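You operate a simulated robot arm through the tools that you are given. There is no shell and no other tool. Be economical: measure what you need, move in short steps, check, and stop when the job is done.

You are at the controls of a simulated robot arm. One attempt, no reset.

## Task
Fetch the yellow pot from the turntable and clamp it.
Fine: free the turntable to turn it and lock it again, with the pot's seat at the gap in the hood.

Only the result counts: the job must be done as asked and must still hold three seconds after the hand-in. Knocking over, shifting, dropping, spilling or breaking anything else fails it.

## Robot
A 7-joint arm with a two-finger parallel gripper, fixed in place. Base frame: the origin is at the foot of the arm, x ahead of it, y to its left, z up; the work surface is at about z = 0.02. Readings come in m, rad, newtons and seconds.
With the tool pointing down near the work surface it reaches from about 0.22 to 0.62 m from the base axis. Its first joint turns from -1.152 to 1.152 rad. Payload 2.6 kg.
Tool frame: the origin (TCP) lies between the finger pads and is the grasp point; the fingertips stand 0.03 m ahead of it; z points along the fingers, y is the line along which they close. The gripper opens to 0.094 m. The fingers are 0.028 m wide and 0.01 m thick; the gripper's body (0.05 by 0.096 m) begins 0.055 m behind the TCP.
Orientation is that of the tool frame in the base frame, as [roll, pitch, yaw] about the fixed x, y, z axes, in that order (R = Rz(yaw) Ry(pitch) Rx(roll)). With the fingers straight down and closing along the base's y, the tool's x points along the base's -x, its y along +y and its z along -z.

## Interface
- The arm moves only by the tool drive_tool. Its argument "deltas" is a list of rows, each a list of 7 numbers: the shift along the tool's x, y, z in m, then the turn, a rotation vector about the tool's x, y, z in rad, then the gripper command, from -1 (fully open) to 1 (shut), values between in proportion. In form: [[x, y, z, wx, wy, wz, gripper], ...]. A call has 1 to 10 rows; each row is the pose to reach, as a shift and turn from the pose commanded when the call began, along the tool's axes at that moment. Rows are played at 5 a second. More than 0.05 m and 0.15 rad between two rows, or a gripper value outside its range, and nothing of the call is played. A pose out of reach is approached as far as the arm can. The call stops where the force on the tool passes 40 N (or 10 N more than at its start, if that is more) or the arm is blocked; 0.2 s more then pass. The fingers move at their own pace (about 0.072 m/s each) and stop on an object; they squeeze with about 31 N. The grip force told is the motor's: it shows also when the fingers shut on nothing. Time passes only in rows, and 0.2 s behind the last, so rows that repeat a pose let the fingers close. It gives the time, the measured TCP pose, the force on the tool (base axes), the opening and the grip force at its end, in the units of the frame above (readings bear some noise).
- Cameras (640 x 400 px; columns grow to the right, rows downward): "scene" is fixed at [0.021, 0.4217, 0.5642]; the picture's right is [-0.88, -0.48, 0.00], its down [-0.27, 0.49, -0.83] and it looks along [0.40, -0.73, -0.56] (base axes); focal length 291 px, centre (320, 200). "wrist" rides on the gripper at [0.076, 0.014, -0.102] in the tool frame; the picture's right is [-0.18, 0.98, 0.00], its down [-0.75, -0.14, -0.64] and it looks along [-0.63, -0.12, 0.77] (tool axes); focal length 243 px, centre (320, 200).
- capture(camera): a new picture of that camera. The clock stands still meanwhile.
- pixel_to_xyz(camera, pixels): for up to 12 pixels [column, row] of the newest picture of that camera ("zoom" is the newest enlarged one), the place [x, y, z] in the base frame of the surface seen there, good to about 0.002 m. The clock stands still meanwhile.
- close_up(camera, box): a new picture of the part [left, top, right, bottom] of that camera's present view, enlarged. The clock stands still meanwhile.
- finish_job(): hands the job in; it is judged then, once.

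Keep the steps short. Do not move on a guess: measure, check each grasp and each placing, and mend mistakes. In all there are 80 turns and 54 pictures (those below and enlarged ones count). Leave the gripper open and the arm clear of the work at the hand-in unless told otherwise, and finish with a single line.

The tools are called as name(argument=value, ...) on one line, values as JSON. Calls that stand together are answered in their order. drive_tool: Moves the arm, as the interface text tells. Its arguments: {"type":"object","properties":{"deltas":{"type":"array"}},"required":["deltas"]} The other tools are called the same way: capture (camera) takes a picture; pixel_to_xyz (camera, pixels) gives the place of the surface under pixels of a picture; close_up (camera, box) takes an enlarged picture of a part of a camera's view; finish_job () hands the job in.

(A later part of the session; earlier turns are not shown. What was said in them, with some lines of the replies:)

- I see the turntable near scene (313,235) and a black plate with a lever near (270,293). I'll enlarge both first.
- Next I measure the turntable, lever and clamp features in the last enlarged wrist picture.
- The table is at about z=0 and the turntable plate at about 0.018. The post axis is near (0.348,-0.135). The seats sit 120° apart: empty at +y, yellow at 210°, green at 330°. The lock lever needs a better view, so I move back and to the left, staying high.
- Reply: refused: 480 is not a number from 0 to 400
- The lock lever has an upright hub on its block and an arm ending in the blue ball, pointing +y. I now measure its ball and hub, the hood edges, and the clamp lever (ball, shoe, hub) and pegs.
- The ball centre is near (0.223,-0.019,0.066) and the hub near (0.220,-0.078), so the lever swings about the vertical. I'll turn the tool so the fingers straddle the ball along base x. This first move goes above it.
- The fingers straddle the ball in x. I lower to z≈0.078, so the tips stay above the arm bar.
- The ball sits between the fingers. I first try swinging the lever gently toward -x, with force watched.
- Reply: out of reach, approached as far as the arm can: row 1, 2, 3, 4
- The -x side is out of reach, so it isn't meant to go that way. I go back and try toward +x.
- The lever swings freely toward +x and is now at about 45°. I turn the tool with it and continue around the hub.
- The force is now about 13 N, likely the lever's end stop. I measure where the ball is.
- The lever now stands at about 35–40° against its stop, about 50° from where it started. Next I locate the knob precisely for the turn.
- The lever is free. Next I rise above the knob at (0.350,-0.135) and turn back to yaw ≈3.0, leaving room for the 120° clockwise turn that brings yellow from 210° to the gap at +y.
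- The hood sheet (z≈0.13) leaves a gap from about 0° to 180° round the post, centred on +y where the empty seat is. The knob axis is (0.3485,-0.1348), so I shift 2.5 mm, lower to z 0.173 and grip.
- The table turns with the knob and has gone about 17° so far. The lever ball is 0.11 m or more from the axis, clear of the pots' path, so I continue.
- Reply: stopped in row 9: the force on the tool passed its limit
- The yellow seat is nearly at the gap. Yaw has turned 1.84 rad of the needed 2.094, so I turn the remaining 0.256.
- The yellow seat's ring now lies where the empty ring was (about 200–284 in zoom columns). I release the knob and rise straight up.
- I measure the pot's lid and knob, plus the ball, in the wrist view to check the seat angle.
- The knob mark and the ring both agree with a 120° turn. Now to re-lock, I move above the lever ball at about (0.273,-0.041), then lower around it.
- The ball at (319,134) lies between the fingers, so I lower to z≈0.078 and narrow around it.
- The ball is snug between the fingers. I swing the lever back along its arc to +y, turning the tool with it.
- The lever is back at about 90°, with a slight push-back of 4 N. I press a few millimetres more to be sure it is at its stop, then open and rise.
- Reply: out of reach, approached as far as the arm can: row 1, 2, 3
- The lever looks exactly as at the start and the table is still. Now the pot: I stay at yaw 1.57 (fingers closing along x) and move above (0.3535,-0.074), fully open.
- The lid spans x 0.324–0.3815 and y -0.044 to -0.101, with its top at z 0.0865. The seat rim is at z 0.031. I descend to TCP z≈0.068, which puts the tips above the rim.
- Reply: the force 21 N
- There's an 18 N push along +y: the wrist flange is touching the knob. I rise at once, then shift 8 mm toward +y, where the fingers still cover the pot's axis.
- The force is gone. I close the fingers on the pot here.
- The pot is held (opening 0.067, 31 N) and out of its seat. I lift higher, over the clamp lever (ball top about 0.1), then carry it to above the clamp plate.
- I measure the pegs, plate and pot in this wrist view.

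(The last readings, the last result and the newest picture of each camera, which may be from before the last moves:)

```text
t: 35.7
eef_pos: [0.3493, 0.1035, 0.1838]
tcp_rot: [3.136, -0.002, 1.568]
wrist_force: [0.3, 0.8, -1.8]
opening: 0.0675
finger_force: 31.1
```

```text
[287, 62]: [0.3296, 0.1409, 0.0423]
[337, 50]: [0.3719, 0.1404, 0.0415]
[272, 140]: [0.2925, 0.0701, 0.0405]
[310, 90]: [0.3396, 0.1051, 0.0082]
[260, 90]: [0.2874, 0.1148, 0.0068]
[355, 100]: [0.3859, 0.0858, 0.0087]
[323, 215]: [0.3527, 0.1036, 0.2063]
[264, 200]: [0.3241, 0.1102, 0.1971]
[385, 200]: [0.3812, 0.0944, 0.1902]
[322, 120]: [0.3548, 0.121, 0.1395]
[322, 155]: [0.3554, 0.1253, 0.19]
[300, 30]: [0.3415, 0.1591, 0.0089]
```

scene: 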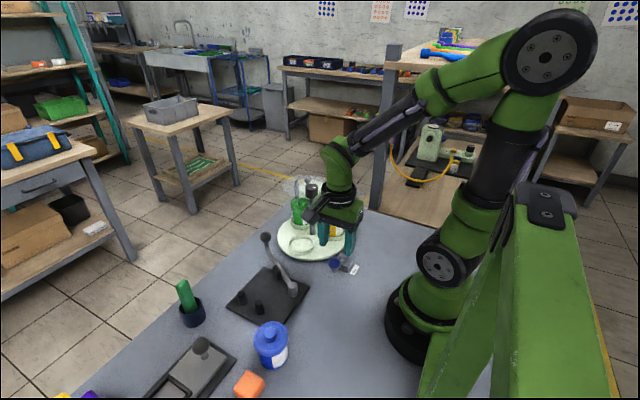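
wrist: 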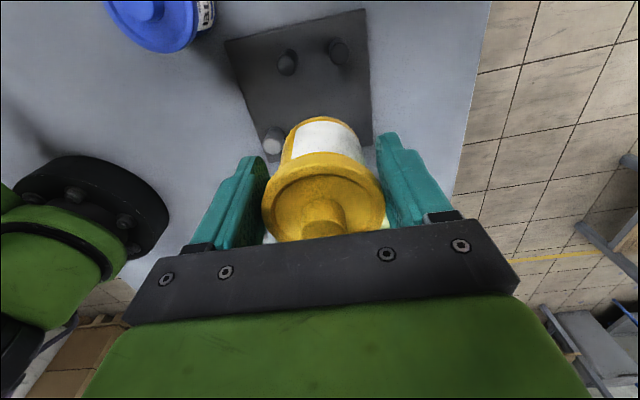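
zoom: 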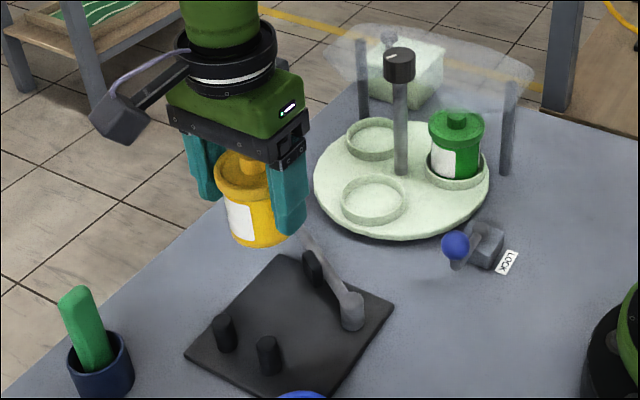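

The pegs are at about (0.325,0.134) and (0.371,0.135) and the plate top is at z≈0.008. The pot centre is near (0.3525,0.096). I shift -4 mm in x and lower to just above the plate.

drive_tool(deltas=[[0, -0.004, 0.03, 0, 0, 0, 1], [0, -0.004, 0.06, 0, 0, 0, 1], [0, -0.004, 0.09, 0, 0, 0, 1], [0, -0.004, 0.105, 0, 0, 0, 1], [0, -0.004, 0.117, 0, 0, 0, 1], [0, -0.004, 0.117, 0, 0, 0, 1]])

drive_tool(deltas=[[0, 0, 0.002, 0, 0, 0, 1], [0, 0, 0.004, 0, 0, 0, 1], [0, 0, 0.006, 0, 0, 0, 1]])

close_up(camera="scene", box=[200, 165, 360, 325])

```text
t: 37.1
eef_pos: [0.3454, 0.1026, 0.0656]
tcp_rot: [3.136, -0.003, 1.567]
wrist_force: [-0.4, -0.9, -1.1]
opening: 0.0673
finger_force: 31.1
```

```text
t: 37.9
eef_pos: [0.3458, 0.1032, 0.0603]
tcp_rot: [3.136, -0.002, 1.566]
wrist_force: [-6.3, -2.6, 17.4]
opening: 0.0671
finger_force: 31.2
```

```text
2.50 times, centred on (280, 245) of scene
```

zoom: 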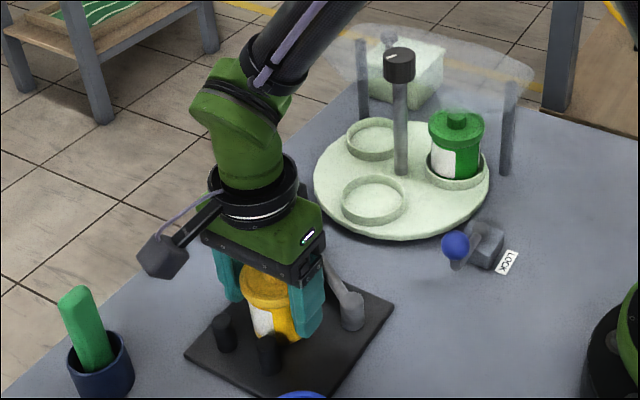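

The pot has touched the plate (17 N upward at z 0.060). I ease off, open, and rise straight up.

drive_tool(deltas=[[0, 0, -0.001, 0, 0, 0, 0.5], [0, 0, -0.001, 0, 0, 0, -0.4], [0, 0, -0.001, 0, 0, 0, -0.85], [0, 0, -0.001, 0, 0, 0, -0.85], [0, 0, -0.03, 0, 0, 0, -0.85], [0, 0, -0.07, 0, 0, 0, -0.85], [0, 0, -0.11, 0, 0, 0, -0.85], [0, 0, -0.14, 0, 0, 0, -0.85]])

capture(camera="wrist")

close_up(camera="scene", box=[200, 165, 360, 325])

```text
t: 39.7
eef_pos: [0.3444, 0.1023, 0.1981]
tcp_rot: [3.136, -0.002, 1.569]
wrist_force: [0.9, -0.6, -0.5]
opening: 0.0872
finger_force: 0.0
```

```text
15 pictures are left
```

wrist: 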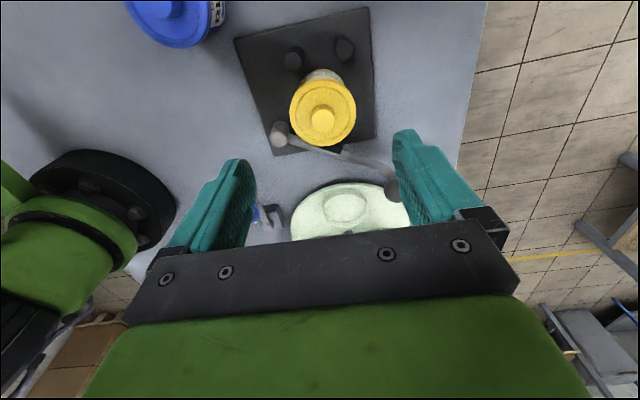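

```text
2.50 times, centred on (280, 245) of scene
```

zoom: 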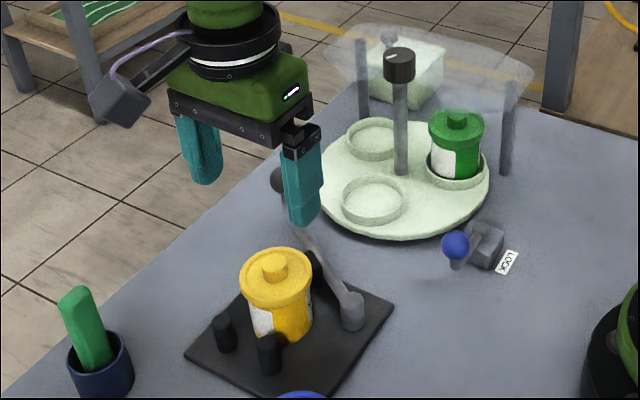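

pixel_to_xyz(camera="wrist", pixels=[[291, 110], [355, 110], [322, 82], [323, 142], [322, 117], [278, 132], [391, 190], [350, 158], [322, 76], [293, 60], [343, 45]])

close_up(camera="wrist", box=[230, 10, 420, 210])

```text
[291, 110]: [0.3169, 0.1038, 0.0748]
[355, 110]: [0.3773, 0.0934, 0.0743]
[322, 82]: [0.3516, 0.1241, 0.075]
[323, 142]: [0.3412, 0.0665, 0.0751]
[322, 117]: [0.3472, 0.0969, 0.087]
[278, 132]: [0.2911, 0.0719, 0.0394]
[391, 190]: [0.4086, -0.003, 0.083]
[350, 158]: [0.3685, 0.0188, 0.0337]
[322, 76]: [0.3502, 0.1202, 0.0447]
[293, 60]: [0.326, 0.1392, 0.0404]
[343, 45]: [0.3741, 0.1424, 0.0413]
```

```text
2.00 times, centred on (325, 110) of wrist
```

zoom: 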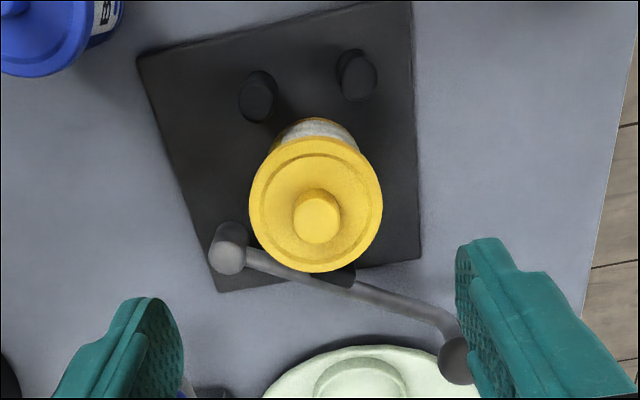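

The pot stands upright at (0.347,0.096), between the shoe and the pegs. The lever ball is at about (0.408,-0.009,0.08) and its hub at (0.288,0.066). I move above the ball and turn so the fingers straddle it along its swing direction.

drive_tool(deltas=[[-0.016, 0.009, -0.01, 0, 0, -0.145, -0.2], [-0.032, 0.018, -0.01, 0, 0, -0.29, -0.2], [-0.048, 0.027, -0.01, 0, 0, -0.435, -0.2], [-0.064, 0.036, -0.01, 0, 0, -0.58, -0.2], [-0.08, 0.045, -0.01, 0, 0, -0.725, -0.2], [-0.096, 0.055, -0.01, 0, 0, -0.87, -0.2], [-0.1113, 0.0636, 0.0, 0, 0, -1.01, -0.2], [-0.1113, 0.0636, 0.03, 0, 0, -1.01, -0.2], [-0.1113, 0.0636, 0.05, 0, 0, -1.01, -0.2]])

capture(camera="wrist")

```text
t: 41.7
eef_pos: [0.4078, -0.0104, 0.1498]
tcp_rot: [3.137, 0.003, 2.577]
wrist_force: [-0.3, 1.5, 0.7]
opening: 0.0563
finger_force: 0.1
```

```text
12 pictures are left
```

wrist: 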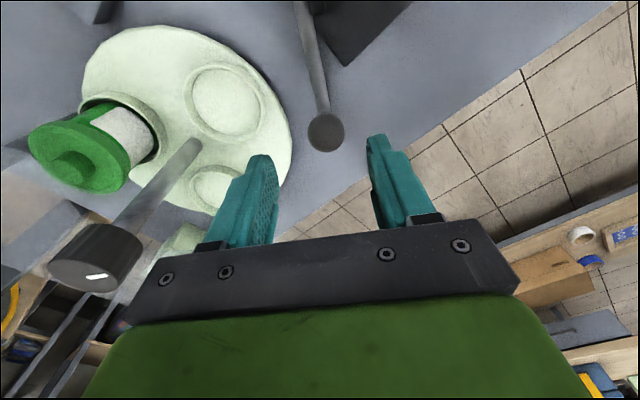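

The ball at (326,132) lies between the fingers. I lower to z≈0.083 and narrow.

drive_tool(deltas=[[0, 0, 0.025, 0, 0, 0, -0.2], [0, 0, 0.05, 0, 0, 0, -0.2], [0, 0, 0.067, 0, 0, 0, -0.2], [0, 0, 0.067, 0, 0, 0, 0.1], [0, 0, 0.067, 0, 0, 0, 0.25]])

capture(camera="wrist")

```text
t: 42.9
eef_pos: [0.4074, -0.0093, 0.0819]
tcp_rot: [3.138, 0.002, 2.576]
wrist_force: [1.6, 2.1, 0.3]
opening: 0.037
finger_force: 1.4
```

```text
11 pictures are left
```

wrist: 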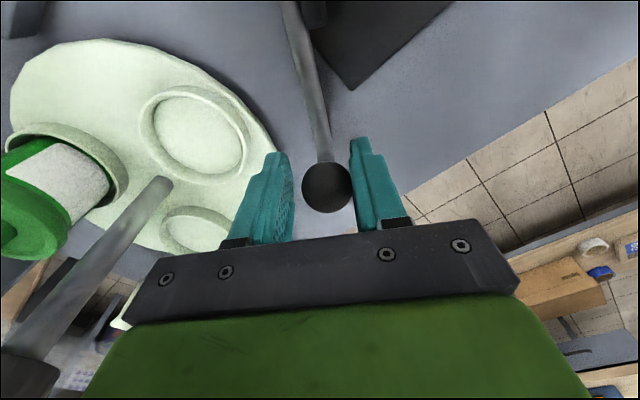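

I swing the lever around its hub toward the pot in small steps, watching the force.

drive_tool(deltas=[[0.0003, 0.0085, 0, 0, 0, -0.06, 0.25], [0.001, 0.0169, 0, 0, 0, -0.12, 0.25], [0.0023, 0.0253, 0, 0, 0, -0.18, 0.25], [0.0041, 0.0336, 0, 0, 0, -0.24, 0.25], [0.0063, 0.0417, 0, 0, 0, -0.3, 0.25], [0.0091, 0.0497, 0, 0, 0, -0.36, 0.25]])

close_up(camera="scene", box=[200, 205, 340, 325])

```text
t: 44.3
eef_pos: [0.4265, 0.037, 0.0827]
tcp_rot: [3.137, 0.004, 2.94]
wrist_force: [1.1, 1.5, 1.6]
opening: 0.0365
finger_force: 0.8
```

```text
3.33 times, centred on (270, 265) of scene
```

zoom: 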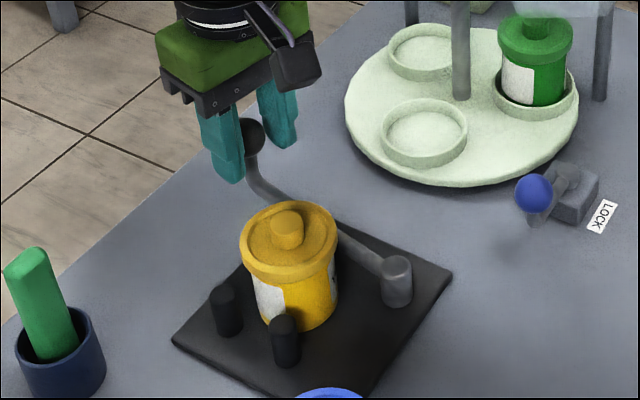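

No resistance yet; the lever is at about -12°. I continue.

drive_tool(deltas=[[0.0002, 0.0071, 0, 0, 0, -0.05, 0.25], [0.0007, 0.0141, 0, 0, 0, -0.1, 0.25], [0.0016, 0.0211, 0, 0, 0, -0.15, 0.25], [0.0028, 0.0281, 0, 0, 0, -0.2, 0.25]])

close_up(camera="scene", box=[200, 205, 340, 325])

```text
t: 45.3
eef_pos: [0.4289, 0.0662, 0.0841]
tcp_rot: [3.14, 0.005, 3.138]
wrist_force: [-0.4, -0.1, -0.8]
opening: 0.0351
finger_force: 0.2
```

```text
3.33 times, centred on (270, 265) of scene
```

zoom: 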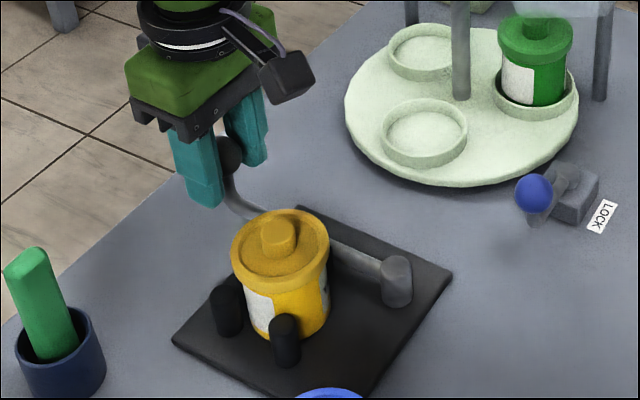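

The pot slides upright toward the pegs. I continue in smaller steps until it presses.

drive_tool(deltas=[[0.0001, 0.0042, 0, 0, 0, -0.03, 0.25], [0.0003, 0.0085, 0, 0, 0, -0.06, 0.25], [0.0006, 0.0127, 0, 0, 0, -0.09, 0.25], [0.001, 0.0169, 0, 0, 0, -0.12, 0.25], [0.0016, 0.0211, 0, 0, 0, -0.15, 0.25]])

close_up(camera="scene", box=[200, 205, 340, 325])

```text
t: 46.5
eef_pos: [0.4298, 0.0801, 0.0838]
tcp_rot: [-3.134, 0.005, -3.006]
wrist_force: [-8.8, -35.3, -2.3]
opening: 0.0551
finger_force: 16.9
```

```text
3.33 times, centred on (270, 265) of scene
```

zoom: 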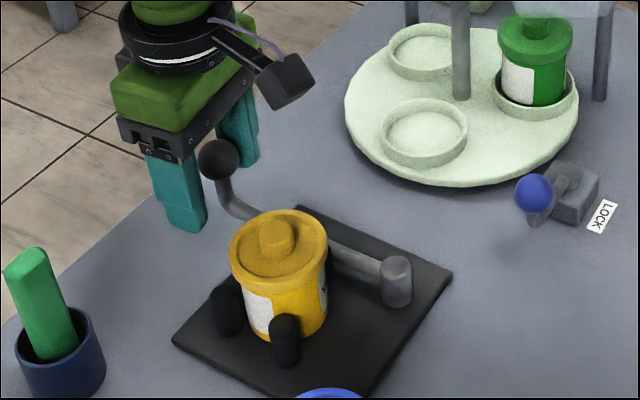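

It presses with 35 N: the pot is against both pegs and the shoe. I ease off and check whether the lever holds.

drive_tool(deltas=[[0, -0.008, 0, 0, 0, 0, 0.0], [0, -0.012, 0, 0, 0, 0, -0.2], [0, -0.012, 0, 0, 0, 0, -0.2], [0, -0.012, -0.04, 0, 0, 0, -0.3], [0, -0.012, -0.08, 0, 0, 0, -0.3], [0, -0.012, -0.12, 0, 0, 0, -0.3]])

close_up(camera="scene", box=[200, 205, 340, 325])

capture(camera="wrist")

```text
t: 47.9
eef_pos: [0.4305, 0.0773, 0.2028]
tcp_rot: [3.139, 0.001, -2.995]
wrist_force: [-0.6, -0.1, -0.8]
opening: 0.0608
finger_force: 0.1
```

```text
3.33 times, centred on (270, 265) of scene
```

zoom: 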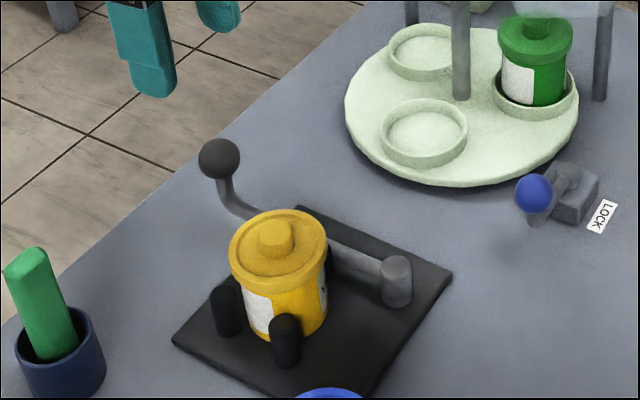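

```text
6 pictures are left
```

wrist: 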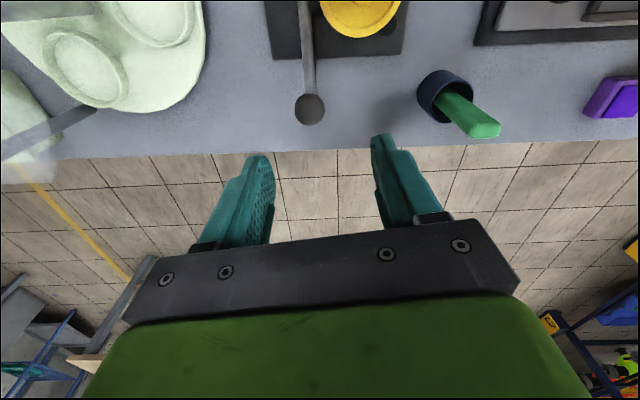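

The lever stays put, with the ball at zoom (219,158) before and after. The lock ball is also at its starting pixel. I move the arm up and back, open it, wait, and check once more.

drive_tool(deltas=[[0, 0, -0.04, 0, 0, 0, -1], [0, 0, -0.08, 0, 0, 0, -1], [0, 0, -0.12, 0, 0, 0, -1], [0.03, 0, -0.15, 0, 0, 0, -1], [0.06, 0, -0.17, 0, 0, 0, -1], [0.06, 0, -0.17, 0, 0, 0, -1], [0.06, 0, -0.17, 0, 0, 0, -1], [0.06, 0, -0.17, 0, 0, 0, -1], [0.06, 0, -0.17, 0, 0, 0, -1], [0.06, 0, -0.17, 0, 0, 0, -1]])

close_up(camera="wrist", box=[100, 0, 500, 200])

close_up(camera="scene", box=[200, 205, 340, 325])

```text
t: 50.1
eef_pos: [0.369, 0.0663, 0.3727]
tcp_rot: [-3.14, 0.005, -2.998]
wrist_force: [0.0, 0.7, 0.6]
opening: 0.0942
finger_force: 0.0
```

```text
1.60 times, centred on (300, 100) of wrist
```

zoom: 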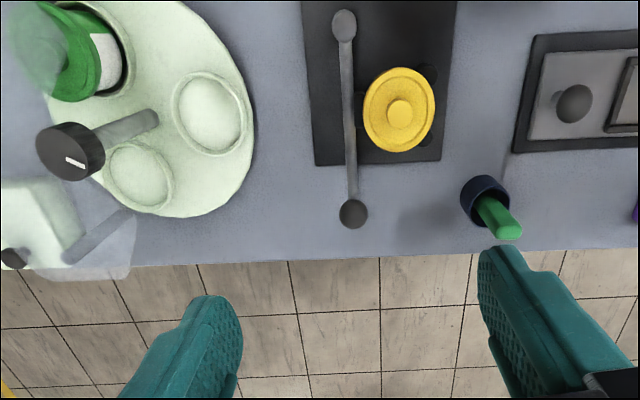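

```text
3.33 times, centred on (270, 265) of scene
```

zoom: 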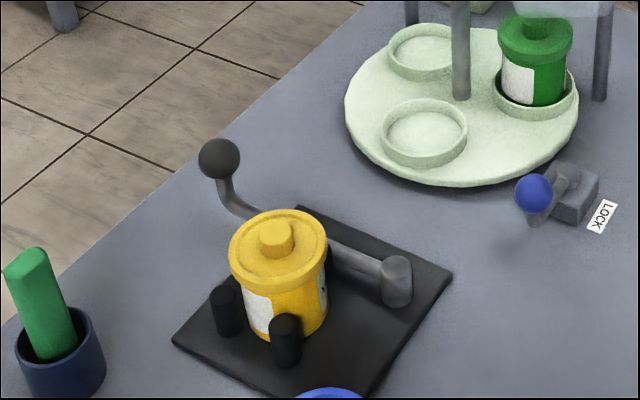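

Nothing has moved after two seconds. The pot is held between shoe and pegs, the gap seat's ring centre is at scene (301,245) as at the start, and the lock lever is home. I'm handing in.

finish_job()

```text
The job is handed in.
```

The yellow pot is clamped between the lever shoe and both pegs, and the turntable is locked again with the pot's seat at the hood gap; while lowering to the pot, the wrist briefly pressed the turntable knob with about 18 N, with no visible shift afterwards.
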